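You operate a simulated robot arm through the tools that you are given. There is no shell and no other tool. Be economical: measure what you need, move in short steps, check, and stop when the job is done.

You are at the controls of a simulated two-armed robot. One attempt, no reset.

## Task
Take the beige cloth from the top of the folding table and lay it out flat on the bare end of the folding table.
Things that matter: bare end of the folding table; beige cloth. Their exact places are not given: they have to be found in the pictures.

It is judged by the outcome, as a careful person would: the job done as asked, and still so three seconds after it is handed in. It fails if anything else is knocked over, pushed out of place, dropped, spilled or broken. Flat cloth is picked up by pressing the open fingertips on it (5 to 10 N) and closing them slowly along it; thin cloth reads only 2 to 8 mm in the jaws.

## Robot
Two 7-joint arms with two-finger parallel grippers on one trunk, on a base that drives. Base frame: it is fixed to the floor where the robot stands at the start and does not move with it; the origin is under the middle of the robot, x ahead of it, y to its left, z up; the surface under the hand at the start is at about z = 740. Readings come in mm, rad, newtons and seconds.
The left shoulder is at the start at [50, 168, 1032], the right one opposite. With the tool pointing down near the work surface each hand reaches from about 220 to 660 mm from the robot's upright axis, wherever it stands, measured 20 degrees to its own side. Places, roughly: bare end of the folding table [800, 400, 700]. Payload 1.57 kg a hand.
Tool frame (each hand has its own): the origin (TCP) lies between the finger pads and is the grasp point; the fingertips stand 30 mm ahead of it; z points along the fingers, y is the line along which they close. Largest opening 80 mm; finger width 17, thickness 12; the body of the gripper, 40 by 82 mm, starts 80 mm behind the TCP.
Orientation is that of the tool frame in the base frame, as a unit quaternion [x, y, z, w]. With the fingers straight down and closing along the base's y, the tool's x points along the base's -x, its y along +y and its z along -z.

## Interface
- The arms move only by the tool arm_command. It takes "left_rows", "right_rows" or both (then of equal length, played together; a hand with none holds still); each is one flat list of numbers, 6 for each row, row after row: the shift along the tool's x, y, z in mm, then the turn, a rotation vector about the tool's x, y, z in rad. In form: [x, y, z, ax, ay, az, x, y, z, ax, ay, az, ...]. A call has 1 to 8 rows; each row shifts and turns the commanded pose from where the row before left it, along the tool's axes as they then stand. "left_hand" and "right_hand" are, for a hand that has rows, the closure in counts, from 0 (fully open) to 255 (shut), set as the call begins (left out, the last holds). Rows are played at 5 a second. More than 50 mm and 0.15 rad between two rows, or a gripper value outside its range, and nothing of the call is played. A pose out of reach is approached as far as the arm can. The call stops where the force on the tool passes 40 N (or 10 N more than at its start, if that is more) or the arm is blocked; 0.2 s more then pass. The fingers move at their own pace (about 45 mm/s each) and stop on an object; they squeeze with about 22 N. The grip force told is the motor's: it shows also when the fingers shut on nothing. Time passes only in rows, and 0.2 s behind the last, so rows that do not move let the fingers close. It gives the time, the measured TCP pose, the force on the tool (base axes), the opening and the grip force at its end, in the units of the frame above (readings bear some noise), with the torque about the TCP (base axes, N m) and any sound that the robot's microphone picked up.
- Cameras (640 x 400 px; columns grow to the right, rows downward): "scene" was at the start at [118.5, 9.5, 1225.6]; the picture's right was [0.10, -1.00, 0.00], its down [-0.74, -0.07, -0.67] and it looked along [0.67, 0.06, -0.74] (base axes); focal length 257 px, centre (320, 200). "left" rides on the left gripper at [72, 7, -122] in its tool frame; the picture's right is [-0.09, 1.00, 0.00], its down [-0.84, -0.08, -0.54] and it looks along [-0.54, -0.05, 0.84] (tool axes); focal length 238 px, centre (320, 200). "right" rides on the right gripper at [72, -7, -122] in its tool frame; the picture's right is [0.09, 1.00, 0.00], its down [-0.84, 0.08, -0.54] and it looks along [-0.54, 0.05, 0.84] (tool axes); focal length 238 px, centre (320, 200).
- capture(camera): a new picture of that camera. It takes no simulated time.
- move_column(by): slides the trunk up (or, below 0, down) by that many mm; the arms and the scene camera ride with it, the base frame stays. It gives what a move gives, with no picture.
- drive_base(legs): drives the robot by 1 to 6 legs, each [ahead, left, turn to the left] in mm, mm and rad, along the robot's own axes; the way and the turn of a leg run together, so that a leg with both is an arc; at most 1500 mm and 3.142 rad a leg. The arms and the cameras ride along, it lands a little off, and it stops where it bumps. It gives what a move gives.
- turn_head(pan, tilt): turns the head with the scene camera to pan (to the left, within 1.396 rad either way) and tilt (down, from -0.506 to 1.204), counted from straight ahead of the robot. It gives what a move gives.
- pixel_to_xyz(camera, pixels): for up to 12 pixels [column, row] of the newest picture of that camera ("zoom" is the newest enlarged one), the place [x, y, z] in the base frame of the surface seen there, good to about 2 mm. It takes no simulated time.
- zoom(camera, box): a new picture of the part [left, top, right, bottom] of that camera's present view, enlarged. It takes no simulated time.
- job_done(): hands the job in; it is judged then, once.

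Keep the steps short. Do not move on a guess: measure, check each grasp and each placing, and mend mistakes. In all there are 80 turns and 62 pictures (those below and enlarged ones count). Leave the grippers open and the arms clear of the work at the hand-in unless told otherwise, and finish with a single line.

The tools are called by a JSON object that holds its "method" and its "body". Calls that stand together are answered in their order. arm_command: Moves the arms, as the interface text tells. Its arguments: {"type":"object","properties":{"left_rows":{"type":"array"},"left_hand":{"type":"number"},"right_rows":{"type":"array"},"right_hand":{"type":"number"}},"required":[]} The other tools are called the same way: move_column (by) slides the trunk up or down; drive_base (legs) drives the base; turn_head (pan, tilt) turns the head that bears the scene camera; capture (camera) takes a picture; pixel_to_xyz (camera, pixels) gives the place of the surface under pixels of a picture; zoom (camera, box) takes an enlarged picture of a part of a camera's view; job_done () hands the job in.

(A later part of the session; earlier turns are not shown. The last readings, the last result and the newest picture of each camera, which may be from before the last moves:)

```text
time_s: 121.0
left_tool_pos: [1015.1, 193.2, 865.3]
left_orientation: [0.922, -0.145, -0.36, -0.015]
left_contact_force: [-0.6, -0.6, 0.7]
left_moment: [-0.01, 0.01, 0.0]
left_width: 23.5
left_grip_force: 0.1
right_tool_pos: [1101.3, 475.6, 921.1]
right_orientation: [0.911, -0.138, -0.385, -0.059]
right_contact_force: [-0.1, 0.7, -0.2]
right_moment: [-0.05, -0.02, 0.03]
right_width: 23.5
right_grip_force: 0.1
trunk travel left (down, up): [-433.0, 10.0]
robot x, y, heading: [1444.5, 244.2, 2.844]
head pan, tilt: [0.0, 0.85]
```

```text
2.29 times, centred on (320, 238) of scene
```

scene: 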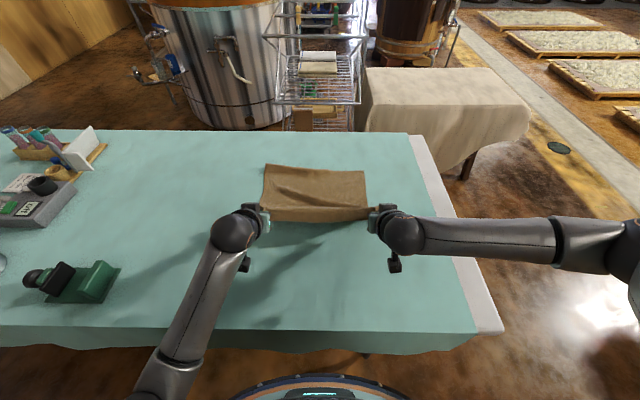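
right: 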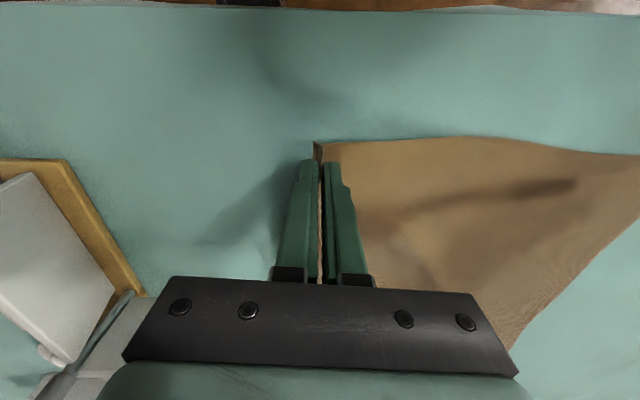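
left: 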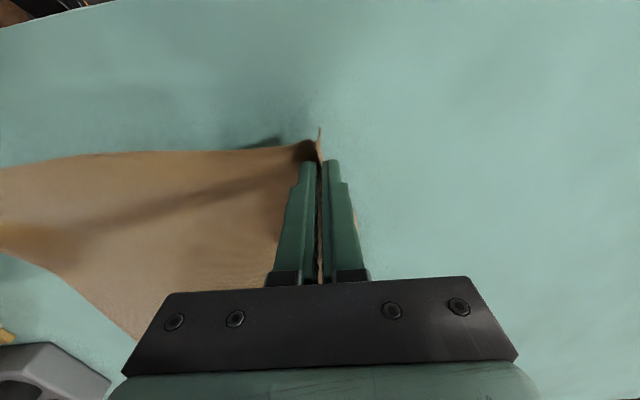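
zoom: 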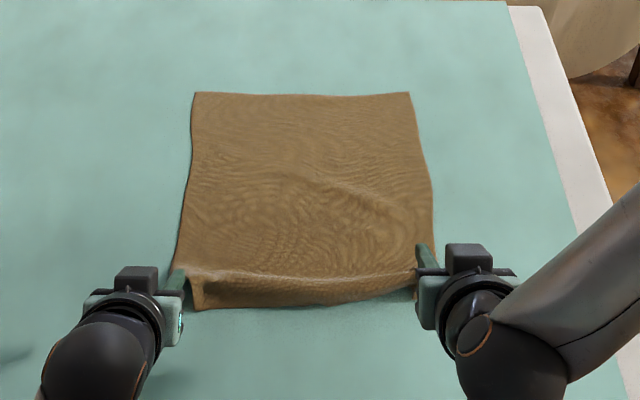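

Hands are clear above. Drive back 250 mm and look at the whole cloth.

{"method": "drive_base", "body": {"legs": [[-250, 0, 0]]}}

{"method": "zoom", "body": {"camera": "scene", "box": [180, 80, 460, 255]}}

{"method": "pixel_to_xyz", "body": {"camera": "zoom", "pixels": [[320, 200], [320, 240], [320, 250], [320, 260], [320, 270], [320, 280], [200, 270], [420, 260]]}}

```text
time_s: 122.8
left_tool_pos: [1251.0, 122.6, 867.0]
left_orientation: [0.921, -0.147, -0.361, -0.017]
left_contact_force: [-0.1, 0.2, -0.2]
left_moment: [0.03, 0.01, 0.01]
left_width: 23.6
left_grip_force: 0.0
right_tool_pos: [1338.8, 403.9, 921.5]
right_orientation: [0.91, -0.139, -0.385, -0.06]
right_contact_force: [0.6, 0.2, 0.0]
right_moment: [-0.02, 0.0, -0.02]
right_width: 23.4
right_grip_force: 0.2
trunk travel left (down, up): [-433.0, 10.0]
robot x, y, heading: [1679.7, 170.9, 2.846]
head pan, tilt: [0.0, 0.85]
```

```text
2.29 times, centred on (320, 168) of scene
```

zoom: 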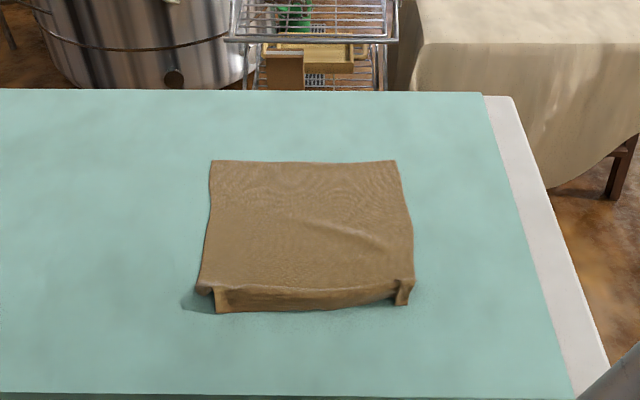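

```text
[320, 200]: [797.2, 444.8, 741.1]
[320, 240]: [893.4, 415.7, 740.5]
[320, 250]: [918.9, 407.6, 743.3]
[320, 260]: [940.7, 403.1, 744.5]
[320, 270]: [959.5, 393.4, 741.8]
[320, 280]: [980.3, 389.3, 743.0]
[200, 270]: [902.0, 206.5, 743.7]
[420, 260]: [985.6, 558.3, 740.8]
```

Most is flat; the near strip keeps a ridge and the corners are pinched. Measuring it.

{"method": "pixel_to_xyz", "body": {"camera": "zoom", "pixels": [[300, 286], [300, 292], [300, 300], [300, 308], [225, 290], [225, 310], [203, 290], [403, 285], [403, 303], [413, 282], [360, 230], [212, 285]]}}

{"method": "zoom", "body": {"camera": "scene", "box": [250, 180, 380, 261]}}

```text
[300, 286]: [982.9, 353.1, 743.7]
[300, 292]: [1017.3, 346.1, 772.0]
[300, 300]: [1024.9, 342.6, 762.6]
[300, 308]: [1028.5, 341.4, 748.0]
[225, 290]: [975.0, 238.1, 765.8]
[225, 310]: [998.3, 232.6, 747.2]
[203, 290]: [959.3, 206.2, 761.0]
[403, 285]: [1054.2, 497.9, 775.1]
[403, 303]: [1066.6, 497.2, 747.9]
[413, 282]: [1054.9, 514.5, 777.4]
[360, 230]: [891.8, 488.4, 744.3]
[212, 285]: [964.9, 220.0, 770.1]
```

```text
4.92 times, centred on (315, 220) of scene
```

zoom: 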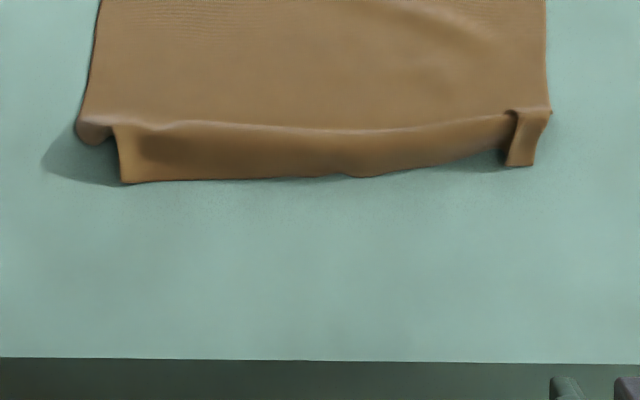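

The near strip stands ~30 mm high as a ridge. I'll smooth it by lightly brushing open fingertips from the cloth toward me over the ridge. First: hands upright again, opened, raised, then trunk down 150.

{"method": "arm_command", "body": {"left_rows": [0, 0, 0, 0.0123, 0.123, -0.004, 0, 0, 0, 0.0123, 0.123, -0.004, 0, 0, 0, 0.0123, 0.123, -0.004, 0, 0, 0, 0.0123, 0.123, -0.004, 0, 0, 0, 0.0123, 0.123, -0.004, 0, 0, 0, 0.0123, 0.123, -0.004, 0, 0, -50, 0, 0, 0, 0, 0, -50, 0, 0, 0], "right_rows": [0, 0, 0, 0, 0.1335, -0.001, 0, 0, 0, 0, 0.1335, -0.001, 0, 0, 0, 0, 0.1335, -0.001, 0, 0, 0, 0, 0.1335, -0.001, 0, 0, 0, 0, 0.1335, -0.001, 0, 0, 0, 0, 0.1335, -0.001, 0, 0, -23, 0, 0, 0, 0, 0, -23, 0, 0, 0], "left_hand": 0, "right_hand": 0}}

{"method": "move_column", "body": {"by": -130}}

```text
time_s: 124.4
left_tool_pos: [1215.4, -15.1, 896.1]
left_orientation: [0.983, -0.102, -0.013, 0.153]
left_contact_force: [0.7, 0.5, -0.7]
left_moment: [-0.02, -0.02, 0.0]
left_width: 79.9
left_grip_force: 0.0
left hand out of reach, approached as far as the arm can: row 7
right_tool_pos: [1336.6, 403.0, 937.8]
right_orientation: [0.989, -0.15, 0.001, -0.001]
right_contact_force: [-0.2, 0.0, -0.9]
right_moment: [-0.04, -0.01, 0.01]
right_width: 79.8
right_grip_force: 0.0
trunk travel left (down, up): [-433.0, 10.0]
robot x, y, heading: [1684.0, 166.4, 2.842]
head pan, tilt: [0.0, 0.85]
stopped in row 7 (left hand): the arm was blocked; the commanded pose is now the measured one
```

```text
time_s: 126.0
left_tool_pos: [1215.9, -13.2, 766.1]
left_orientation: [0.983, -0.102, -0.014, 0.152]
left_contact_force: [-0.3, -0.3, 0.0]
left_moment: [-0.03, 0.0, 0.01]
left_width: 80.3
left_grip_force: 0.1
right_tool_pos: [1337.2, 404.4, 809.4]
right_orientation: [0.989, -0.149, 0.001, -0.001]
right_contact_force: [0.0, -0.2, -0.3]
right_moment: [0.06, 0.0, 0.04]
right_width: 79.8
right_grip_force: 0.0
trunk travel left (down, up): [-303.0, 140.0]
robot x, y, heading: [1680.7, 171.8, 2.84]
head pan, tilt: [0.0, 0.85]
```

The left arm got into an awkward posture. Let me look before moving it.

{"method": "turn_head", "body": {"pan": 0.4, "tilt": 0.9}}

{"method": "capture", "body": {"camera": "scene"}}

```text
time_s: 126.9
left_tool_pos: [1216.2, -14.0, 766.4]
left_orientation: [0.983, -0.102, -0.014, 0.152]
left_contact_force: [-0.4, 0.5, 0.2]
left_moment: [-0.01, 0.01, 0.01]
left_width: 80.3
left_grip_force: 0.1
right_tool_pos: [1337.1, 404.3, 808.5]
right_orientation: [0.989, -0.149, 0.002, 0.0]
right_contact_force: [0.3, 0.2, 0.3]
right_moment: [0.02, -0.02, 0.02]
right_width: 79.9
right_grip_force: 0.1
trunk travel left (down, up): [-303.0, 140.0]
robot x, y, heading: [1682.3, 172.3, 2.848]
head pan, tilt: [0.4, 0.901]
```

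```text
16 pictures are left
```

scene: 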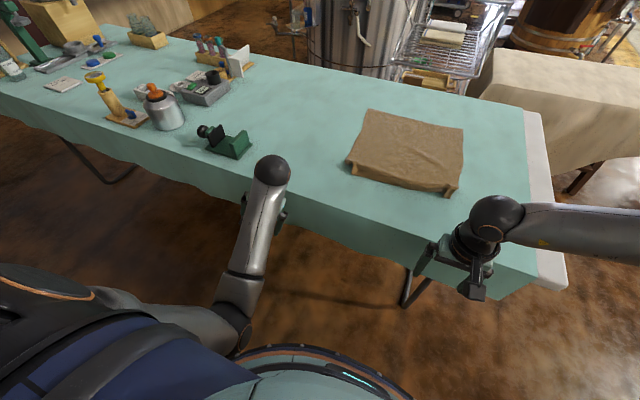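

Left elbow is low. Raise the trunk 110 mm, then move the left hand forward and up so its elbow comes up.

{"method": "move_column", "body": {"by": 110}}

{"method": "arm_command", "body": {"left_rows": [-30, 0, 0, 0, 0, 0, -30, 0, 0, 0, 0, 0, -30, 0, 0, 0, 0, 0, -30, 0, -20, 0, 0, 0, -10, 0, -30, 0, 0, 0, 0, 0, -30, 0, 0, 0, 0, 0, -30, 0, 0, 0]}}

{"method": "capture", "body": {"camera": "scene"}}

```text
time_s: 128.3
left_tool_pos: [1215.7, -13.2, 876.1]
left_orientation: [0.983, -0.103, -0.015, 0.152]
left_contact_force: [-0.6, 0.4, 0.4]
left_moment: [0.0, 0.03, 0.0]
left_width: 79.8
left_grip_force: 0.1
right_tool_pos: [1336.1, 403.7, 918.1]
right_orientation: [0.989, -0.149, 0.002, -0.001]
right_contact_force: [-0.2, 0.2, 0.6]
right_moment: [0.02, 0.0, 0.02]
right_width: 80.1
right_grip_force: 0.0
trunk travel left (down, up): [-413.0, 30.0]
robot x, y, heading: [1683.7, 171.8, 2.839]
head pan, tilt: [0.4, 0.901]
```

```text
time_s: 129.9
left_tool_pos: [1094.8, 48.4, 979.8]
left_orientation: [0.983, -0.103, -0.015, 0.152]
left_contact_force: [-0.7, 0.2, -0.4]
left_moment: [-0.01, 0.01, -0.01]
left_width: 79.8
left_grip_force: 0.1
right_tool_pos: [1338.0, 405.2, 918.8]
right_orientation: [0.989, -0.149, 0.001, 0.0]
right_contact_force: [-0.4, -0.3, -0.3]
right_moment: [0.0, 0.03, -0.03]
right_width: 80.1
right_grip_force: 0.1
trunk travel left (down, up): [-413.0, 30.0]
robot x, y, heading: [1680.0, 173.1, 2.846]
head pan, tilt: [0.4, 0.901]
```

```text
15 pictures are left
```

scene: 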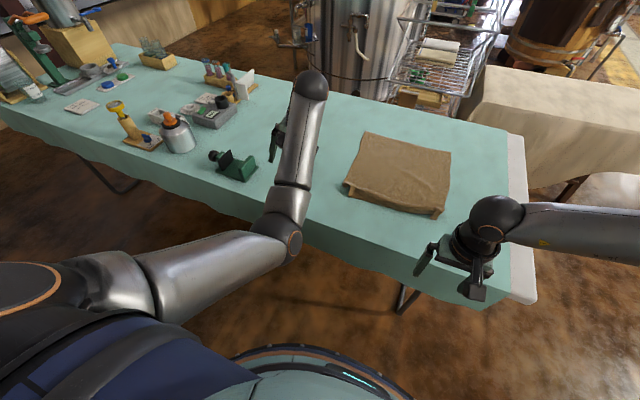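

Left arm is normal again. Correct its roll, and bring both hands to ±120 mm lateral, 480 mm ahead, z≈980.

{"method": "arm_command", "body": {"left_rows": [0, 0, 0, 0.102, -0.005, 0.028, 0, 0, 0, 0.102, -0.005, 0.028, 0, 0, 0, 0.102, -0.005, 0.028, 9.4, -32.8, 0, 0, 0, 0, 9.4, -32.8, 0, 0, 0, 0, 9.4, -32.8, 0, 0, 0, 0, 9.4, -32.8, 0, 0, 0, 0, 9.4, -32.8, 0, 0, 0, 0], "right_rows": [0, 0, -10, 0, 0, 0, 0, 0, 0, 0, 0, 0, 0, 0, 0, 0, 0, 0, -16.8, 1.6, -10.4, 0, 0, 0, -16.8, 1.6, -10.4, 0, 0, 0, -16.8, 1.6, -10.4, 0, 0, 0, -16.8, 1.6, -10.4, 0, 0, 0, -16.8, 1.6, -10.4, 0, 0, 0]}}

{"method": "drive_base", "body": {"legs": [[240, 0, 0]]}}

{"method": "move_column", "body": {"by": -140}}

{"method": "turn_head", "body": {"pan": 0.0, "tilt": 0.95}}

{"method": "capture", "body": {"camera": "scene"}}

```text
time_s: 131.7
left_tool_pos: [1141.2, 187.2, 962.8]
left_orientation: [0.99, -0.138, -0.012, 0.002]
left_contact_force: [-0.2, -0.2, 0.0]
left_moment: [0.02, 0.02, 0.0]
left_width: 80.1
left_grip_force: 0.1
left hand out of reach, approached as far as the arm can: row 5, 6, 7, 8
right_tool_pos: [1253.7, 420.5, 979.3]
right_orientation: [0.989, -0.149, 0.002, -0.001]
right_contact_force: [-0.5, -0.1, -0.1]
right_moment: [0.0, 0.01, -0.01]
right_width: 79.9
right_grip_force: 0.0
trunk travel left (down, up): [-413.0, 30.0]
robot x, y, heading: [1680.5, 170.6, 2.841]
head pan, tilt: [0.4, 0.901]
```

```text
time_s: 133.5
left_tool_pos: [909.5, 260.8, 961.7]
left_orientation: [0.99, -0.143, -0.013, 0.005]
left_contact_force: [-0.5, 0.3, -0.3]
left_moment: [-0.03, 0.01, 0.0]
left_width: 79.9
left_grip_force: 0.1
right_tool_pos: [1023.1, 493.9, 979.4]
right_orientation: [0.989, -0.15, 0.001, -0.001]
right_contact_force: [0.5, 0.4, -0.6]
right_moment: [0.0, 0.0, -0.02]
right_width: 80.0
right_grip_force: 0.1
trunk travel left (down, up): [-413.0, 30.0]
robot x, y, heading: [1450.0, 240.8, 2.84]
head pan, tilt: [0.4, 0.901]
```

```text
time_s: 135.1
left_tool_pos: [908.7, 257.8, 822.8]
left_orientation: [0.99, -0.141, -0.014, 0.006]
left_contact_force: [-0.4, -0.2, -0.2]
left_moment: [-0.04, -0.01, 0.0]
left_width: 79.9
left_grip_force: 0.0
right_tool_pos: [1023.2, 493.6, 839.9]
right_orientation: [0.989, -0.151, 0.001, -0.001]
right_contact_force: [0.4, 0.4, -0.6]
right_moment: [-0.02, -0.01, 0.03]
right_width: 80.1
right_grip_force: 0.0
trunk travel left (down, up): [-273.0, 170.0]
robot x, y, heading: [1449.6, 239.0, 2.847]
head pan, tilt: [0.4, 0.901]
```

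```text
time_s: 136.0
left_tool_pos: [910.3, 259.4, 822.2]
left_orientation: [0.99, -0.141, -0.014, 0.006]
left_contact_force: [-0.8, 0.4, 0.1]
left_moment: [-0.02, 0.03, -0.02]
left_width: 79.9
left_grip_force: 0.0
right_tool_pos: [1024.6, 493.3, 839.6]
right_orientation: [0.989, -0.151, 0.002, -0.001]
right_contact_force: [-1.1, 0.0, -0.5]
right_moment: [-0.01, 0.03, 0.0]
right_width: 80.1
right_grip_force: 0.0
trunk travel left (down, up): [-273.0, 170.0]
robot x, y, heading: [1449.5, 242.5, 2.841]
head pan, tilt: [0.0, 0.949]
```

```text
14 pictures are left
```

scene: 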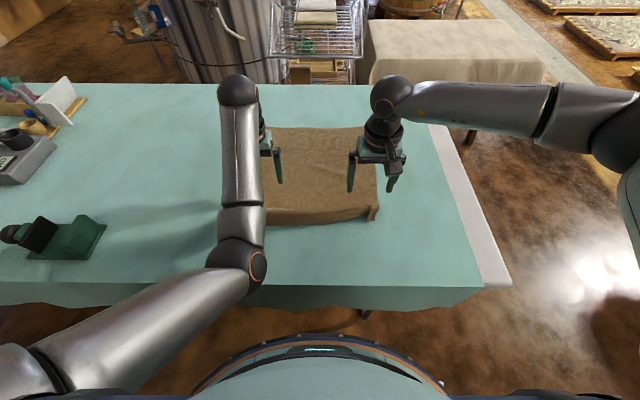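

Check the left elbow's height, and lower the right hand to just above the cloth at n≈841.

{"method": "pixel_to_xyz", "body": {"camera": "scene", "pixels": [[240, 262], [225, 275], [240, 160], [372, 215], [300, 222]]}}

{"method": "arm_command", "body": {"right_rows": [0, 0, 25, 0, 0, 0, 0, 0, 20, 0, 0, 0, 0, 0, 15, 0, 0, 0, 0, 0, 5, 0, 0, 0, 0, 0, 2, 0, 0, 0, 0, 0, 0, 0, 0, 0]}}

```text
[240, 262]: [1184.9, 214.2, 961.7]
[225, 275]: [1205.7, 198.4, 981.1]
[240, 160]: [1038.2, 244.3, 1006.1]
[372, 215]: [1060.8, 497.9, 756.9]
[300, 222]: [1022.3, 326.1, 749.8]
```

```text
time_s: 137.4
left_tool_pos: [909.6, 259.2, 822.8]
left_orientation: [0.99, -0.143, -0.014, 0.006]
left_contact_force: [-0.2, 0.5, -0.5]
left_moment: [-0.06, -0.02, -0.05]
left_width: 80.0
left_grip_force: 0.1
right_tool_pos: [1024.1, 493.0, 772.7]
right_orientation: [0.989, -0.151, 0.002, -0.001]
right_contact_force: [0.0, -0.1, 1.2]
right_moment: [-0.02, 0.01, 0.04]
right_width: 80.1
right_grip_force: 0.0
trunk travel left (down, up): [-273.0, 170.0]
robot x, y, heading: [1453.2, 244.3, 2.838]
head pan, tilt: [0.0, 0.949]
```

Barely touching (1 N). Brush toward me 96 mm with 0.7 mm more press.

{"method": "arm_command", "body": {"right_rows": [6, 0, 0.7, 0, 0, 0, 12, 0, 0, 0, 0, 0, 12, 0, 0, 0, 0, 0, 12, 0, 0, 0, 0, 0, 12, 0, 0, 0, 0, 0, 14, 0, 0, 0, 0, 0, 14, 0, 0, 0, 0, 0, 14, 0, 0, 0, 0, 0]}}

{"method": "zoom", "body": {"camera": "scene", "box": [220, 110, 440, 247]}}

```text
time_s: 139.2
left_tool_pos: [908.9, 257.9, 822.8]
left_orientation: [0.99, -0.142, -0.014, 0.006]
left_contact_force: [0.2, -0.8, 0.1]
left_moment: [0.01, 0.01, 0.03]
left_width: 80.0
left_grip_force: 0.0
right_tool_pos: [1114.6, 465.6, 771.9]
right_orientation: [0.989, -0.151, 0.001, -0.001]
right_contact_force: [-2.2, 0.9, 2.6]
right_moment: [-0.07, 0.07, -0.07]
right_width: 80.1
right_grip_force: 0.0
trunk travel left (down, up): [-273.0, 170.0]
robot x, y, heading: [1447.4, 239.1, 2.841]
head pan, tilt: [0.0, 0.949]
```

```text
2.91 times, centred on (330, 178) of scene
```

zoom: 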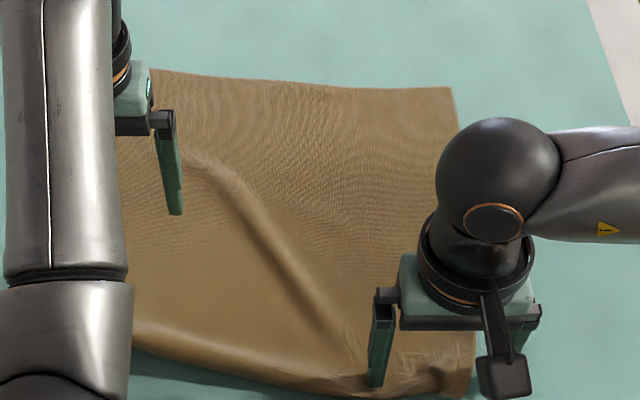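

Right side pulled out straight. Now the same with the left: lower to contact.

{"method": "arm_command", "body": {"left_rows": [0, 0, 20, 0, 0, 0, 0, 0, 15, 0, 0, 0, 0, 0, 10, 0, 0, 0, 0, 0, 4, 0, 0, 0, 0, 0, 1.5, 0, 0, 0, 0, 0, 0, 0, 0, 0]}}

```text
time_s: 140.8
left_tool_pos: [894.7, 283.0, 809.3]
left_orientation: [0.987, -0.153, -0.048, -0.013]
left_contact_force: [0.4, -0.4, 0.4]
left_moment: [-0.01, 0.0, 0.03]
left_width: 79.9
left_grip_force: 0.1
right_tool_pos: [1114.1, 465.3, 772.3]
right_orientation: [0.988, -0.152, 0.001, -0.001]
right_contact_force: [0.8, 0.1, 2.1]
right_moment: [-0.04, 0.03, -0.03]
right_width: 80.2
right_grip_force: 0.0
trunk travel left (down, up): [-273.0, 170.0]
robot x, y, heading: [1450.5, 242.1, 2.843]
head pan, tilt: [0.0, 0.949]
stopped in row 6 (left hand): the arm was blocked; the commanded pose is now the measured one
```

Left arm posture blocks it. I'll instead raise the right hand 70 mm, lower the trunk to bring the left tips to the cloth, and drag by driving the base back.

{"method": "arm_command", "body": {"right_rows": [0, 0, -15, 0, 0, 0, 0, 0, -25, 0, 0, 0, 0, 0, -30, 0, 0, 0]}}

{"method": "move_column", "body": {"by": -34}}

{"method": "move_column", "body": {"by": -3}}

```text
time_s: 141.6
left_tool_pos: [894.0, 282.4, 808.4]
left_orientation: [0.987, -0.152, -0.046, -0.013]
left_contact_force: [-0.1, 0.1, 0.3]
left_moment: [0.0, 0.0, 0.02]
left_width: 80.0
left_grip_force: 0.0
right_tool_pos: [1114.4, 465.6, 842.3]
right_orientation: [0.989, -0.151, 0.002, -0.001]
right_contact_force: [-0.3, 0.5, -0.4]
right_moment: [0.01, 0.03, -0.03]
right_width: 80.2
right_grip_force: 0.0
trunk travel left (down, up): [-273.0, 170.0]
robot x, y, heading: [1451.3, 242.5, 2.839]
head pan, tilt: [0.0, 0.949]
```

```text
time_s: 142.4
left_tool_pos: [894.1, 282.8, 775.2]
left_orientation: [0.987, -0.151, -0.048, -0.013]
left_contact_force: [-0.5, 0.2, -0.6]
left_moment: [0.02, 0.01, 0.0]
left_width: 79.8
left_grip_force: 0.0
right_tool_pos: [1113.8, 466.8, 809.6]
right_orientation: [0.989, -0.15, 0.001, -0.001]
right_contact_force: [0.2, 0.2, 0.1]
right_moment: [0.0, -0.01, -0.02]
right_width: 80.0
right_grip_force: 0.0
trunk travel left (down, up): [-239.0, 204.0]
robot x, y, heading: [1450.1, 241.6, 2.843]
head pan, tilt: [0.0, 0.949]
```

```text
time_s: 142.9
left_tool_pos: [895.3, 282.2, 772.5]
left_orientation: [0.987, -0.152, -0.047, -0.013]
left_contact_force: [-0.5, -0.8, 5.6]
left_moment: [-0.27, 0.04, 0.0]
left_width: 79.9
left_grip_force: 0.1
right_tool_pos: [1113.9, 465.2, 805.7]
right_orientation: [0.989, -0.15, 0.001, -0.001]
right_contact_force: [-0.2, 0.3, 0.4]
right_moment: [-0.05, -0.01, 0.01]
right_width: 79.8
right_grip_force: 0.1
trunk travel left (down, up): [-236.0, 207.0]
robot x, y, heading: [1452.5, 242.4, 2.845]
head pan, tilt: [0.0, 0.949]
```

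Left presses with ~5.6 N. Drive back 120 mm to drag it.

{"method": "drive_base", "body": {"legs": [[-120, 0, 0]]}}

{"method": "zoom", "body": {"camera": "scene", "box": [220, 90, 440, 227]}}

```text
time_s: 144.2
left_tool_pos: [1008.6, 247.6, 773.0]
left_orientation: [0.987, -0.151, -0.047, -0.013]
left_contact_force: [3.4, -1.1, 8.3]
left_moment: [-0.3, -0.03, 0.11]
left_width: 79.8
left_grip_force: 0.1
right_tool_pos: [1229.5, 430.0, 805.0]
right_orientation: [0.989, -0.15, 0.001, 0.0]
right_contact_force: [0.0, 0.3, 0.2]
right_moment: [0.04, -0.01, -0.02]
right_width: 80.0
right_grip_force: 0.1
trunk travel left (down, up): [-236.0, 207.0]
robot x, y, heading: [1564.8, 203.2, 2.84]
head pan, tilt: [0.0, 0.949]
```

```text
2.91 times, centred on (330, 158) of scene
```

zoom: 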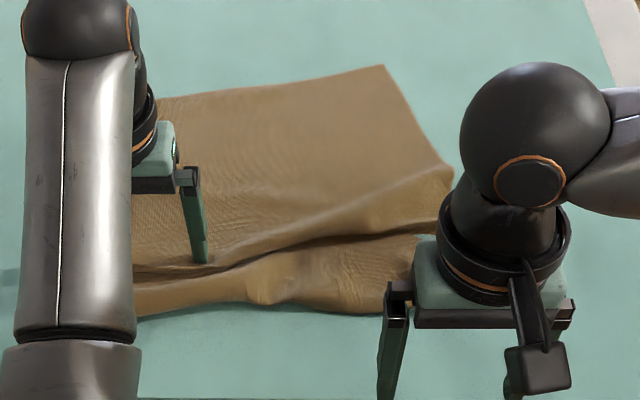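

That dragged the cloth into a fold. I'll lift off and look at its state before mending.

{"method": "move_column", "body": {"by": 120}}

{"method": "drive_base", "body": {"legs": [[-150, 0, 0]]}}

{"method": "zoom", "body": {"camera": "scene", "box": [180, 60, 440, 222]}}

{"method": "pixel_to_xyz", "body": {"camera": "zoom", "pixels": [[250, 140], [415, 125], [460, 200], [400, 245], [240, 260], [300, 235], [350, 215], [410, 205], [260, 235], [330, 245]]}}

```text
time_s: 145.7
left_tool_pos: [1009.0, 246.6, 893.0]
left_orientation: [0.987, -0.152, -0.047, -0.014]
left_contact_force: [0.1, -0.3, 0.9]
left_moment: [-0.04, -0.01, 0.01]
left_width: 80.1
left_grip_force: 0.1
right_tool_pos: [1229.2, 430.2, 924.9]
right_orientation: [0.989, -0.151, 0.001, -0.001]
right_contact_force: [0.5, -0.2, -0.2]
right_moment: [0.0, 0.01, 0.02]
right_width: 79.9
right_grip_force: 0.0
trunk travel left (down, up): [-356.0, 87.0]
robot x, y, heading: [1564.5, 207.1, 2.843]
head pan, tilt: [0.0, 0.949]
```

```text
time_s: 147.0
left_tool_pos: [1151.7, 203.4, 892.1]
left_orientation: [0.987, -0.153, -0.048, -0.014]
left_contact_force: [-0.4, 0.1, 0.3]
left_moment: [0.03, 0.0, 0.0]
left_width: 80.3
left_grip_force: 0.1
right_tool_pos: [1372.2, 386.6, 924.9]
right_orientation: [0.988, -0.152, 0.001, 0.0]
right_contact_force: [0.0, 0.1, 0.4]
right_moment: [-0.03, 0.03, 0.02]
right_width: 79.9
right_grip_force: 0.1
trunk travel left (down, up): [-356.0, 87.0]
robot x, y, heading: [1703.6, 166.4, 2.834]
head pan, tilt: [0.0, 0.949]
```

```text
2.46 times, centred on (310, 141) of scene
```

zoom: 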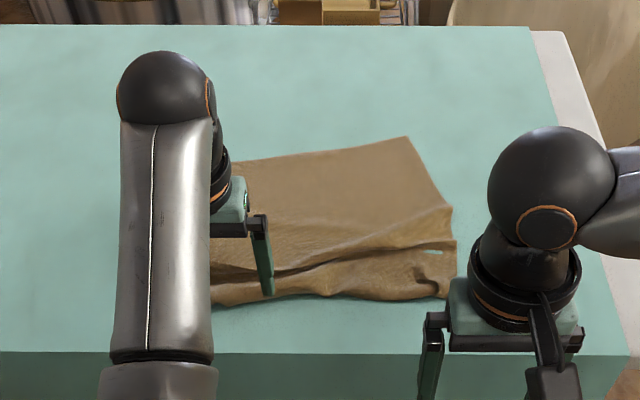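

```text
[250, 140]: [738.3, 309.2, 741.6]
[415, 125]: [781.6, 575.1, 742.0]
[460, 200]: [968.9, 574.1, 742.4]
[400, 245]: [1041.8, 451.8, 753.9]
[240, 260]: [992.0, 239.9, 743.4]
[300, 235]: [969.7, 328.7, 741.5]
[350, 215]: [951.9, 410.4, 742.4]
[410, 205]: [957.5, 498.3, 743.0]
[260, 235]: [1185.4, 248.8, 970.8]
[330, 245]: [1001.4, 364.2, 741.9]
```

Folds run across the cloth, so a two-hand pull on the near edge will straighten it as it did before. Left arm stays rigid (trunk/base move it); align right hand with it, drive above the near corners and look with the wrist cameras.

{"method": "arm_command", "body": {"right_rows": [-31, -3, 6.6, 0, 0, 0, -31, -3, 6.6, 0, 0, 0, -31, -3, 6.6, 0, 0, 0, -31, -3, 6.6, 0, 0, 0, -31, -3, 6.6, 0, 0, 0], "left_rows": [0, 0, 0, 0, 0, 0, 0, 0, 0, 0, 0, 0, 0, 0, 0, 0, 0, 0, 0, 0, 0, 0, 0, 0, 0, 0, 0, 0, 0, 0], "left_hand": 140, "right_hand": 140}}

{"method": "drive_base", "body": {"legs": [[155, 0, 0.012]]}}

{"method": "capture", "body": {"camera": "left"}}

{"method": "capture", "body": {"camera": "right"}}

```text
time_s: 148.2
left_tool_pos: [1152.6, 204.2, 892.5]
left_orientation: [0.987, -0.153, -0.046, -0.013]
left_contact_force: [-1.1, -0.5, -0.1]
left_moment: [-0.01, 0.01, 0.0]
left_width: 36.0
left_grip_force: 0.1
right_tool_pos: [1227.9, 445.4, 890.7]
right_orientation: [0.988, -0.151, 0.001, 0.0]
right_contact_force: [-0.4, -0.4, 0.1]
right_moment: [0.01, 0.01, -0.01]
right_width: 36.0
right_grip_force: 0.1
trunk travel left (down, up): [-356.0, 87.0]
robot x, y, heading: [1703.5, 163.0, 2.837]
head pan, tilt: [0.0, 0.949]
```

```text
time_s: 149.6
left_tool_pos: [999.8, 244.1, 890.6]
left_orientation: [0.988, -0.147, -0.046, -0.014]
left_contact_force: [-0.4, 0.4, -0.3]
left_moment: [-0.02, 0.0, 0.0]
left_width: 36.1
left_grip_force: 0.1
right_tool_pos: [1075.5, 486.4, 890.9]
right_orientation: [0.989, -0.147, 0.002, 0.0]
right_contact_force: [0.2, -0.1, 0.2]
right_moment: [0.01, -0.04, 0.0]
right_width: 35.9
right_grip_force: 0.0
trunk travel left (down, up): [-356.0, 87.0]
robot x, y, heading: [1550.3, 207.7, 2.848]
head pan, tilt: [0.0, 0.949]
```

```text
10 pictures are left
```

left: 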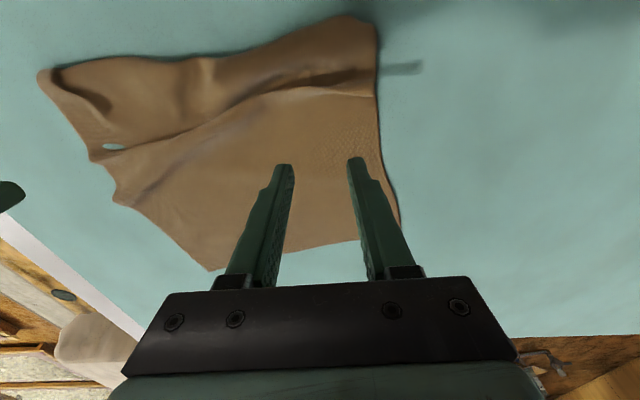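

```text
9 pictures are left
```

right: 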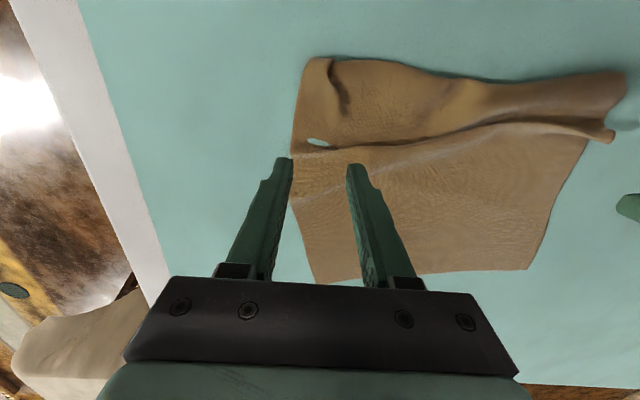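

I can see both near corners: left image (372,25), right image (308,65). Measuring.

{"method": "pixel_to_xyz", "body": {"camera": "left", "pixels": [[372, 30], [340, 22], [355, 45], [300, 45], [374, 80], [260, 80]]}}

{"method": "pixel_to_xyz", "body": {"camera": "right", "pixels": [[306, 66], [328, 65], [320, 90], [350, 66], [297, 110], [380, 75]]}}

```text
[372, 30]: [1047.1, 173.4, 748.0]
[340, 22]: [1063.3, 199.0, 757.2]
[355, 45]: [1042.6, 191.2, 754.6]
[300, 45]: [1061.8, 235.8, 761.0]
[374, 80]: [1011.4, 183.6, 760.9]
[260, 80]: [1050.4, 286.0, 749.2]
```

```text
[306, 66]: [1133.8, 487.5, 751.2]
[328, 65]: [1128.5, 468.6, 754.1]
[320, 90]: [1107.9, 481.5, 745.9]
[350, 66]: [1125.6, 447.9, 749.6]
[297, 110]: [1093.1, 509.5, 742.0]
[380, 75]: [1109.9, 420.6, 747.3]
```

Near edge lies at n≈955 already, far edge ≈600: only ~40 mm is still gathered. I'll position the tips over the near corners (left +24 mm outward, base back 58) and lower by trunk.

{"method": "arm_command", "body": {"right_rows": [-5, 2.5, 0, 0, 0, 0, -6, 2.5, 0, 0, 0, 0, 0, 0, 0, 0, 0, 0], "left_rows": [0, 12, 0, 0, 0, 0, 0, 12, 0, 0, 0, 0, 0, 0, 0, 0, 0, 0]}}

{"method": "drive_base", "body": {"legs": [[-58, 0, 0]]}}

{"method": "move_column", "body": {"by": -105}}

```text
time_s: 150.4
left_tool_pos: [992.6, 223.6, 895.2]
left_orientation: [0.987, -0.149, -0.05, -0.014]
left_contact_force: [0.2, -0.3, 0.9]
left_moment: [0.03, -0.02, -0.02]
left_width: 36.2
left_grip_force: 0.0
right_tool_pos: [1063.7, 484.7, 892.2]
right_orientation: [0.989, -0.147, 0.001, -0.001]
right_contact_force: [0.5, 0.1, -0.7]
right_moment: [-0.02, 0.0, -0.03]
right_width: 36.2
right_grip_force: 0.0
trunk travel left (down, up): [-356.0, 87.0]
robot x, y, heading: [1553.7, 208.2, 2.85]
head pan, tilt: [0.0, 0.949]
```

```text
time_s: 151.4
left_tool_pos: [1046.7, 205.1, 896.6]
left_orientation: [0.988, -0.148, -0.051, -0.014]
left_contact_force: [-0.3, -0.1, 0.1]
left_moment: [0.02, 0.0, -0.04]
left_width: 36.2
left_grip_force: 0.0
right_tool_pos: [1119.2, 469.0, 892.7]
right_orientation: [0.989, -0.147, 0.003, -0.001]
right_contact_force: [1.0, -0.1, 0.3]
right_moment: [0.0, -0.05, -0.01]
right_width: 36.0
right_grip_force: 0.1
trunk travel left (down, up): [-356.0, 87.0]
robot x, y, heading: [1606.0, 191.9, 2.85]
head pan, tilt: [0.0, 0.949]
```

```text
time_s: 152.8
left_tool_pos: [1045.5, 205.7, 791.7]
left_orientation: [0.988, -0.148, -0.052, -0.014]
left_contact_force: [0.1, 0.1, 0.3]
left_moment: [-0.03, -0.01, 0.01]
left_width: 36.1
left_grip_force: 0.0
right_tool_pos: [1117.6, 467.3, 787.3]
right_orientation: [0.989, -0.147, 0.001, -0.001]
right_contact_force: [0.7, 0.4, -0.1]
right_moment: [-0.01, 0.0, -0.06]
right_width: 35.8
right_grip_force: 0.0
trunk travel left (down, up): [-251.0, 192.0]
robot x, y, heading: [1611.2, 194.7, 2.851]
head pan, tilt: [0.0, 0.949]
```

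Both over their corners. Level the right (+4 mm), go down 18 mm by trunk.

{"method": "arm_command", "body": {"right_rows": [0, 0, -4, 0, 0, 0, 0, 0, 0, 0, 0, 0]}}

{"method": "move_column", "body": {"by": -18}}

{"method": "move_column", "body": {"by": -2}}

```text
time_s: 153.4
left_tool_pos: [1046.6, 206.0, 791.3]
left_orientation: [0.988, -0.148, -0.051, -0.014]
left_contact_force: [-0.4, 0.7, -0.1]
left_moment: [-0.01, -0.05, -0.01]
left_width: 36.0
left_grip_force: 0.1
right_tool_pos: [1118.4, 470.0, 791.3]
right_orientation: [0.989, -0.147, 0.001, -0.001]
right_contact_force: [-0.2, -0.3, 0.6]
right_moment: [-0.01, -0.02, 0.0]
right_width: 36.0
right_grip_force: 0.2
trunk travel left (down, up): [-251.0, 192.0]
robot x, y, heading: [1612.8, 191.3, 2.848]
head pan, tilt: [0.0, 0.949]
```

```text
time_s: 154.0
left_tool_pos: [1046.8, 206.7, 773.2]
left_orientation: [0.987, -0.148, -0.052, -0.014]
left_contact_force: [0.6, 0.3, 2.3]
left_moment: [0.03, -0.01, 0.03]
left_width: 36.1
left_grip_force: 0.0
right_tool_pos: [1117.7, 469.9, 773.0]
right_orientation: [0.989, -0.146, 0.0, 0.0]
right_contact_force: [-0.4, 0.0, 0.5]
right_moment: [0.03, 0.0, 0.01]
right_width: 36.2
right_grip_force: 0.0
trunk travel left (down, up): [-233.0, 210.0]
robot x, y, heading: [1611.6, 197.3, 2.85]
head pan, tilt: [0.0, 0.949]
```

```text
time_s: 154.5
left_tool_pos: [1046.2, 206.9, 773.0]
left_orientation: [0.988, -0.148, -0.052, -0.014]
left_contact_force: [-1.6, -0.6, 9.9]
left_moment: [0.08, -0.01, 0.0]
left_width: 35.9
left_grip_force: 0.0
right_tool_pos: [1118.6, 468.0, 771.9]
right_orientation: [0.989, -0.147, 0.0, -0.001]
right_contact_force: [0.0, -0.3, 3.7]
right_moment: [-0.05, 0.03, -0.05]
right_width: 36.0
right_grip_force: 0.1
trunk travel left (down, up): [-231.0, 212.0]
robot x, y, heading: [1610.5, 190.2, 2.848]
head pan, tilt: [0.0, 0.949]
```

Left 9.9 N, right 3.7 N. Press the right 0.4 mm more, and close slowly in steps.

{"method": "arm_command", "body": {"right_rows": [0, 0, 0.4, 0, 0, 0, 0, 0, 0, 0, 0, 0], "left_rows": [0, 0, 0, 0, 0, 0, 0, 0, 0, 0, 0, 0], "left_hand": 180, "right_hand": 180}}

{"method": "arm_command", "body": {"right_rows": [0, 0, 0, 0, 0, 0, 0, 0, 0, 0, 0, 0], "left_rows": [0, 0, 0, 0, 0, 0, 0, 0, 0, 0, 0, 0], "left_hand": 220, "right_hand": 220}}

{"method": "arm_command", "body": {"right_rows": [0, 0, 0, 0, 0, 0, 0, 0, 0, 0, 0, 0, 0, 0, 0, 0, 0, 0], "left_rows": [0, 0, 0, 0, 0, 0, 0, 0, 0, 0, 0, 0, 0, 0, 0, 0, 0, 0], "left_hand": 255, "right_hand": 255}}

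{"method": "move_column", "body": {"by": 25}}

{"method": "zoom", "body": {"camera": "scene", "box": [180, 60, 460, 235]}}

```text
time_s: 155.1
left_tool_pos: [1046.7, 206.7, 773.4]
left_orientation: [0.987, -0.148, -0.053, -0.015]
left_contact_force: [-0.7, 2.2, 11.4]
left_moment: [0.18, -0.02, 0.01]
left_width: 23.9
left_grip_force: 2.2
right_tool_pos: [1118.5, 468.1, 772.4]
right_orientation: [0.989, -0.147, 0.0, -0.001]
right_contact_force: [-0.6, -1.2, 8.2]
right_moment: [-0.14, 0.03, 0.0]
right_width: 24.0
right_grip_force: 0.2
trunk travel left (down, up): [-231.0, 212.0]
robot x, y, heading: [1612.2, 194.5, 2.846]
head pan, tilt: [0.0, 0.949]
```

```text
time_s: 155.7
left_tool_pos: [1046.5, 206.0, 773.0]
left_orientation: [0.987, -0.148, -0.053, -0.014]
left_contact_force: [0.3, 2.0, 11.3]
left_moment: [0.18, -0.08, -0.03]
left_width: 13.4
left_grip_force: 1.4
right_tool_pos: [1118.7, 468.5, 772.3]
right_orientation: [0.989, -0.147, 0.001, -0.001]
right_contact_force: [0.3, -2.2, 12.0]
right_moment: [-0.19, 0.0, 0.0]
right_width: 12.7
right_grip_force: 0.7
trunk travel left (down, up): [-231.0, 212.0]
robot x, y, heading: [1610.9, 193.0, 2.851]
head pan, tilt: [0.0, 0.949]
```

```text
time_s: 156.5
left_tool_pos: [1046.2, 206.7, 774.0]
left_orientation: [0.987, -0.149, -0.053, -0.015]
left_contact_force: [2.8, 9.0, 16.8]
left_moment: [0.36, -0.09, -0.01]
left_width: 7.2
left_grip_force: 22.1
right_tool_pos: [1119.2, 466.1, 772.5]
right_orientation: [0.989, -0.146, 0.001, 0.0]
right_contact_force: [-2.5, -10.6, 9.8]
right_moment: [-0.39, 0.15, 0.05]
right_width: 5.6
right_grip_force: 22.1
trunk travel left (down, up): [-231.0, 212.0]
robot x, y, heading: [1610.8, 192.0, 2.846]
head pan, tilt: [0.0, 0.949]
```

```text
time_s: 157.2
left_tool_pos: [1046.7, 205.9, 796.5]
left_orientation: [0.987, -0.149, -0.052, -0.013]
left_contact_force: [1.5, 5.3, 0.4]
left_moment: [0.24, -0.04, 0.0]
left_width: 3.7
left_grip_force: 22.3
right_tool_pos: [1117.5, 469.9, 794.1]
right_orientation: [0.989, -0.146, 0.002, -0.002]
right_contact_force: [-1.4, -6.4, -0.2]
right_moment: [-0.18, 0.02, 0.07]
right_width: 5.4
right_grip_force: 21.9
trunk travel left (down, up): [-256.0, 187.0]
robot x, y, heading: [1609.5, 194.3, 2.851]
head pan, tilt: [0.0, 0.949]
```

```text
2.29 times, centred on (320, 148) of scene
```

zoom: 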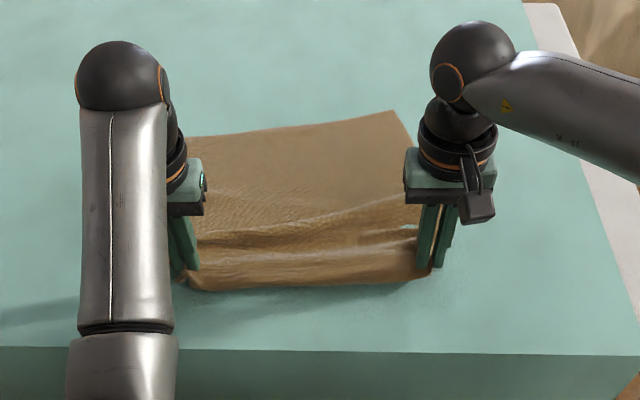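

Both hands hold the near edge (3.7 / 5.4 mm). Pull straight back 40 mm by the base.

{"method": "drive_base", "body": {"legs": [[-40, 0, 0]]}}

{"method": "zoom", "body": {"camera": "scene", "box": [180, 60, 460, 235]}}

{"method": "pixel_to_xyz", "body": {"camera": "zoom", "pixels": [[392, 106], [215, 130], [300, 120], [300, 275], [300, 200], [300, 240], [420, 200]]}}

```text
time_s: 158.1
left_tool_pos: [1085.5, 195.6, 796.1]
left_orientation: [0.988, -0.148, -0.052, -0.014]
left_contact_force: [2.0, 5.6, 1.1]
left_moment: [0.21, -0.04, 0.02]
left_width: 3.5
left_grip_force: 22.1
right_tool_pos: [1157.7, 456.0, 795.5]
right_orientation: [0.989, -0.147, 0.001, 0.0]
right_contact_force: [-1.3, -6.0, -0.6]
right_moment: [-0.19, 0.06, 0.1]
right_width: 5.4
right_grip_force: 22.4
trunk travel left (down, up): [-256.0, 187.0]
robot x, y, heading: [1651.4, 179.6, 2.85]
head pan, tilt: [0.0, 0.949]
```

```text
2.29 times, centred on (320, 148) of scene
```

zoom: 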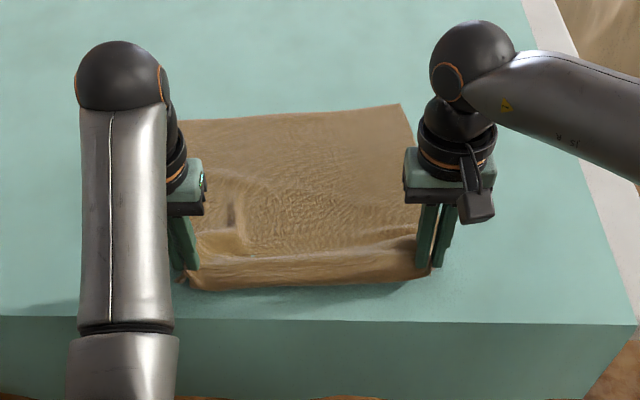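

```text
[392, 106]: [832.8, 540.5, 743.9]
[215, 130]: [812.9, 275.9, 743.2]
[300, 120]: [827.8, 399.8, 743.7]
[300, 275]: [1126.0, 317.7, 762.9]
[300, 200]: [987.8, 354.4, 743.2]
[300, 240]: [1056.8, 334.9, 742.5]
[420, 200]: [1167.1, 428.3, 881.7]
```

The left far part is still bunched. Best mend: lift the whole cloth and re-lay it as before (that worked well). Trunk up 185, then arms up 130.

{"method": "move_column", "body": {"by": 185}}

{"method": "arm_command", "body": {"left_rows": [-10, 0, -20, 0, 0, 0, -10, 0, -25, 0, 0, 0, -10, 0, -25, 0, 0, 0, -10, 0, -25, 0, 0, 0, -10, 0, -25, 0, 0, 0, -10, 0, -25, 0, 0, 0, -10, 0, -25, 0, 0, 0], "right_rows": [-10, 0, -20, 0, 0, 0, -10, 0, -25, 0, 0, 0, -10, 0, -25, 0, 0, 0, -10, 0, -25, 0, 0, 0, -10, 0, -25, 0, 0, 0, -10, 0, -25, 0, 0, 0, -10, 0, -25, 0, 0, 0]}}

{"method": "arm_command", "body": {"left_rows": [0, 0, 0, 0, -0.134, 0, 0, 0, 0, 0, -0.134, 0, 0, 0, 0, 0, -0.134, 0, 0, 0, 0, 0, -0.134, 0, 0, 0, 0, 0, -0.134, 0], "right_rows": [0, 0, 0, 0, -0.134, 0, 0, 0, 0, 0, -0.134, 0, 0, 0, 0, 0, -0.134, 0, 0, 0, 0, 0, -0.134, 0, 0, 0, 0, 0, -0.134, 0]}}

{"method": "capture", "body": {"camera": "scene"}}

```text
time_s: 160.2
left_tool_pos: [1083.6, 193.9, 981.4]
left_orientation: [0.988, -0.148, -0.051, -0.015]
left_contact_force: [1.8, 5.5, -0.4]
left_moment: [0.2, -0.02, 0.0]
left_width: 3.4
left_grip_force: 22.4
right_tool_pos: [1156.7, 455.7, 980.9]
right_orientation: [0.989, -0.146, 0.001, -0.001]
right_contact_force: [-2.0, -5.4, 0.1]
right_moment: [-0.18, 0.06, 0.11]
right_width: 5.2
right_grip_force: 22.1
trunk travel left (down, up): [-441.0, 2.0]
robot x, y, heading: [1649.4, 181.9, 2.847]
head pan, tilt: [0.0, 0.949]
```

```text
time_s: 161.8
left_tool_pos: [1033.8, 207.4, 1158.2]
left_orientation: [0.988, -0.148, -0.051, -0.014]
left_contact_force: [1.0, 8.0, -0.2]
left_moment: [0.26, -0.06, 0.0]
left_width: 4.1
left_grip_force: 22.3
right_tool_pos: [1097.7, 475.3, 1150.0]
right_orientation: [0.99, -0.144, 0.001, -0.001]
right_contact_force: [-2.2, -8.0, 0.2]
right_moment: [-0.24, 0.02, 0.09]
right_width: 5.6
right_grip_force: 22.3
right hand out of reach, approached as far as the arm can: row 7
trunk travel left (down, up): [-441.0, 2.0]
robot x, y, heading: [1647.7, 180.4, 2.845]
head pan, tilt: [0.0, 0.949]
```

```text
time_s: 163.0
left_tool_pos: [1031.7, 201.8, 1162.0]
left_orientation: [0.915, -0.134, -0.377, -0.06]
left_contact_force: [3.1, 18.6, 1.5]
left_moment: [0.52, -0.04, -0.35]
left_width: 2.3
left_grip_force: 21.7
right_tool_pos: [1079.1, 487.0, 1185.0]
right_orientation: [0.935, -0.135, -0.325, -0.046]
right_contact_force: [-1.8, -18.4, -2.3]
right_moment: [-0.39, -0.01, 0.45]
right_width: 5.8
right_grip_force: 21.8
right hand out of reach, approached as far as the arm can: row 1
trunk travel left (down, up): [-441.0, 2.0]
robot x, y, heading: [1650.5, 180.7, 2.849]
head pan, tilt: [0.0, 0.949]
```

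```text
6 pictures are left
```

scene: 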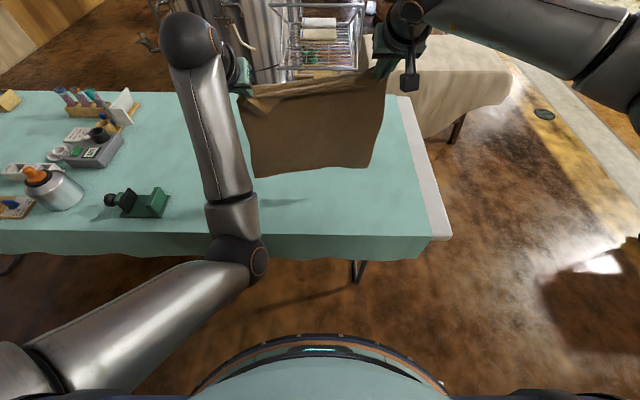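

The cloth hangs whole again. Even out the hands (right 18 back/23 down, left 18 forward, 5 mm inward each), drive 215 forward, and stretch 130 forward.

{"method": "arm_command", "body": {"left_rows": [-6.5, -2.5, 6.2, 0, 0, 0, -6.4, -2.5, 6.3, 0, 0, 0, 0, 0, 0, 0, 0, 0], "right_rows": [14.2, 2.5, 3.6, 0, 0, 0, 14.1, 2.5, 3.6, 0, 0, 0, 0, 0, 0, 0, 0, 0]}}

{"method": "drive_base", "body": {"legs": [[215, 0, 0]]}}

{"method": "arm_command", "body": {"left_rows": [-15.6, 0, 15.1, 0, 0, 0, -15.6, 0, 15.1, 0, 0, 0, -15.6, 0, 15.1, 0, 0, 0, -15.6, 0, 15.1, 0, 0, 0, -15.6, 0, 15.1, 0, 0, 0, -15.6, 0, 15.1, 0, 0, 0], "right_rows": [-17.1, 0, 13.3, 0, 0, 0, -17.1, 0, 13.3, 0, 0, 0, -17.1, 0, 13.3, 0, 0, 0, -17.1, 0, 13.3, 0, 0, 0, -17.1, 0, 13.3, 0, 0, 0, -17.1, 0, 13.3, 0, 0, 0]}}

```text
time_s: 163.8
left_tool_pos: [1020.1, 217.8, 1157.7]
left_orientation: [0.916, -0.135, -0.373, -0.061]
left_contact_force: [0.3, 2.6, -0.1]
left_moment: [0.04, -0.06, -0.06]
left_width: 2.2
left_grip_force: 22.3
right_tool_pos: [1095.1, 483.5, 1160.5]
right_orientation: [0.934, -0.139, -0.324, -0.05]
right_contact_force: [-0.3, -2.6, -0.2]
right_moment: [-0.07, 0.0, 0.05]
right_width: 5.2
right_grip_force: 22.1
trunk travel left (down, up): [-441.0, 2.0]
robot x, y, heading: [1650.8, 176.7, 2.848]
head pan, tilt: [0.0, 0.949]
```

```text
time_s: 165.4
left_tool_pos: [814.3, 280.2, 1155.8]
left_orientation: [0.916, -0.135, -0.373, -0.061]
left_contact_force: [0.1, 2.7, -1.4]
left_moment: [0.04, -0.06, -0.07]
left_width: 2.1
left_grip_force: 22.4
right_tool_pos: [889.9, 544.1, 1160.4]
right_orientation: [0.935, -0.138, -0.324, -0.049]
right_contact_force: [-1.4, -2.4, -0.7]
right_moment: [-0.02, -0.03, 0.04]
right_width: 5.1
right_grip_force: 22.3
trunk travel left (down, up): [-441.0, 2.0]
robot x, y, heading: [1446.3, 241.6, 2.85]
head pan, tilt: [0.0, 0.949]
```

```text
time_s: 166.8
left_tool_pos: [688.7, 318.0, 1157.5]
left_orientation: [0.916, -0.134, -0.373, -0.063]
left_contact_force: [0.5, 0.5, 0.3]
left_moment: [0.03, -0.01, 0.0]
left_width: 2.3
left_grip_force: 21.4
right_tool_pos: [763.7, 578.2, 1161.6]
right_orientation: [0.935, -0.135, -0.324, -0.048]
right_contact_force: [-1.0, -1.8, -0.4]
right_moment: [0.02, 0.01, -0.03]
right_width: 4.9
right_grip_force: 22.0
trunk travel left (down, up): [-441.0, 2.0]
robot x, y, heading: [1444.3, 240.8, 2.849]
head pan, tilt: [0.0, 0.949]
```

Both hands at n≈568, level. Trunk down 75, then lay: 45° down-and-back 150 mm, then 110 back/80 down while widening 11 mm.

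{"method": "move_column", "body": {"by": -75}}

{"method": "arm_command", "body": {"left_rows": [26.5, 0, 0.3, 0, 0, 0, 26.5, 0, 0.3, 0, 0, 0, 26.5, 0, 0.3, 0, 0, 0, 26.5, 0, 0.3, 0, 0, 0, 26.5, 0, 0.3, 0, 0, 0, 26.5, 0, 0.3, 0, 0, 0, 26.5, 0, 0.3, 0, 0, 0, 26.5, 0, 0.3, 0, 0, 0], "right_rows": [26.3, 0, 3.1, 0, 0, 0, 26.3, 0, 3.1, 0, 0, 0, 26.3, 0, 3.1, 0, 0, 0, 26.3, 0, 3.1, 0, 0, 0, 26.3, 0, 3.1, 0, 0, 0, 26.3, 0, 3.1, 0, 0, 0, 26.3, 0, 3.1, 0, 0, 0, 26.3, 0, 3.1, 0, 0, 0]}}

{"method": "arm_command", "body": {"left_rows": [16.8, 0.7, -2.5, 0, 0, 0, 16.8, 0.7, -2.5, 0, 0, 0, 16.8, 0.7, -2.5, 0, 0, 0, 16.8, 0.7, -2.5, 0, 0, 0, 16.8, 0.7, -2.5, 0, 0, 0, 16.8, 0.7, -2.5, 0, 0, 0, 16.8, 0.7, -2.5, 0, 0, 0, 16.8, 0.7, -2.5, 0, 0, 0], "right_rows": [17, -0.7, -0.7, 0, 0, 0, 17, -0.7, -0.7, 0, 0, 0, 17, -0.7, -0.7, 0, 0, 0, 17, -0.7, -0.7, 0, 0, 0, 17, -0.7, -0.7, 0, 0, 0, 17, -0.7, -0.7, 0, 0, 0, 17, -0.7, -0.7, 0, 0, 0, 17, -0.7, -0.7, 0, 0, 0]}}

{"method": "zoom", "body": {"camera": "scene", "box": [180, 60, 460, 235]}}

```text
time_s: 167.9
left_tool_pos: [690.4, 319.4, 1083.2]
left_orientation: [0.916, -0.135, -0.374, -0.062]
left_contact_force: [0.5, 1.5, -0.3]
left_moment: [0.01, 0.01, -0.03]
left_width: 2.1
left_grip_force: 21.7
right_tool_pos: [766.2, 581.8, 1086.5]
right_orientation: [0.935, -0.139, -0.324, -0.049]
right_contact_force: [-0.3, -1.5, -0.1]
right_moment: [-0.01, 0.03, 0.03]
right_width: 4.8
right_grip_force: 21.8
trunk travel left (down, up): [-366.0, 77.0]
robot x, y, heading: [1446.4, 244.8, 2.852]
head pan, tilt: [0.0, 0.949]
```

```text
time_s: 169.6
left_tool_pos: [782.2, 301.4, 1068.3]
left_orientation: [0.875, -0.133, -0.458, -0.083]
left_contact_force: [3.4, 4.9, -2.2]
left_moment: [0.03, -0.11, -0.17]
left_width: 2.1
left_grip_force: 22.2
right_tool_pos: [886.4, 539.8, 959.7]
right_orientation: [0.934, -0.135, -0.329, -0.044]
right_contact_force: [-2.7, -4.8, 4.3]
right_moment: [-0.12, 0.13, 0.1]
right_width: 5.2
right_grip_force: 21.6
trunk travel left (down, up): [-366.0, 77.0]
robot x, y, heading: [1442.8, 243.0, 2.847]
head pan, tilt: [0.0, 0.949]
stopped in row 8 (left hand): the arm was blocked; the commanded pose is now the measured one
```

```text
time_s: 170.4
left_tool_pos: [800.3, 307.6, 1124.7]
left_orientation: [0.838, -0.135, -0.517, -0.107]
left_contact_force: [7.5, 12.6, -12.7]
left_moment: [0.18, -0.39, -0.36]
left_width: 1.6
left_grip_force: 22.1
right_tool_pos: [918.2, 518.7, 942.5]
right_orientation: [0.931, -0.126, -0.342, -0.027]
right_contact_force: [-7.3, -12.1, 13.0]
right_moment: [-0.37, 0.45, 0.23]
right_width: 5.1
right_grip_force: 22.2
trunk travel left (down, up): [-366.0, 77.0]
robot x, y, heading: [1444.2, 240.6, 2.844]
head pan, tilt: [0.0, 0.949]
stopped in row 4 (left hand): the arm was blocked; the commanded pose is now the measured one
```

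```text
2.29 times, centred on (320, 148) of scene
```

zoom: 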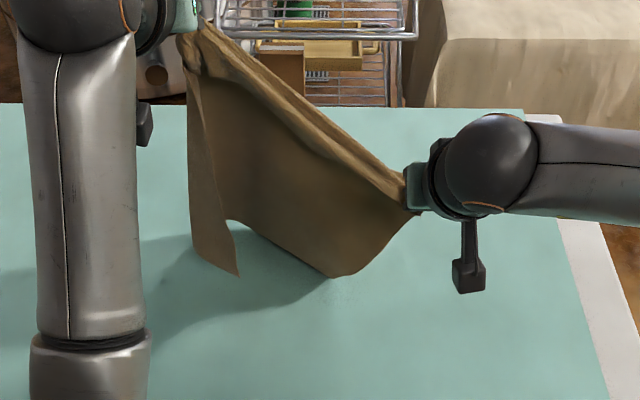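

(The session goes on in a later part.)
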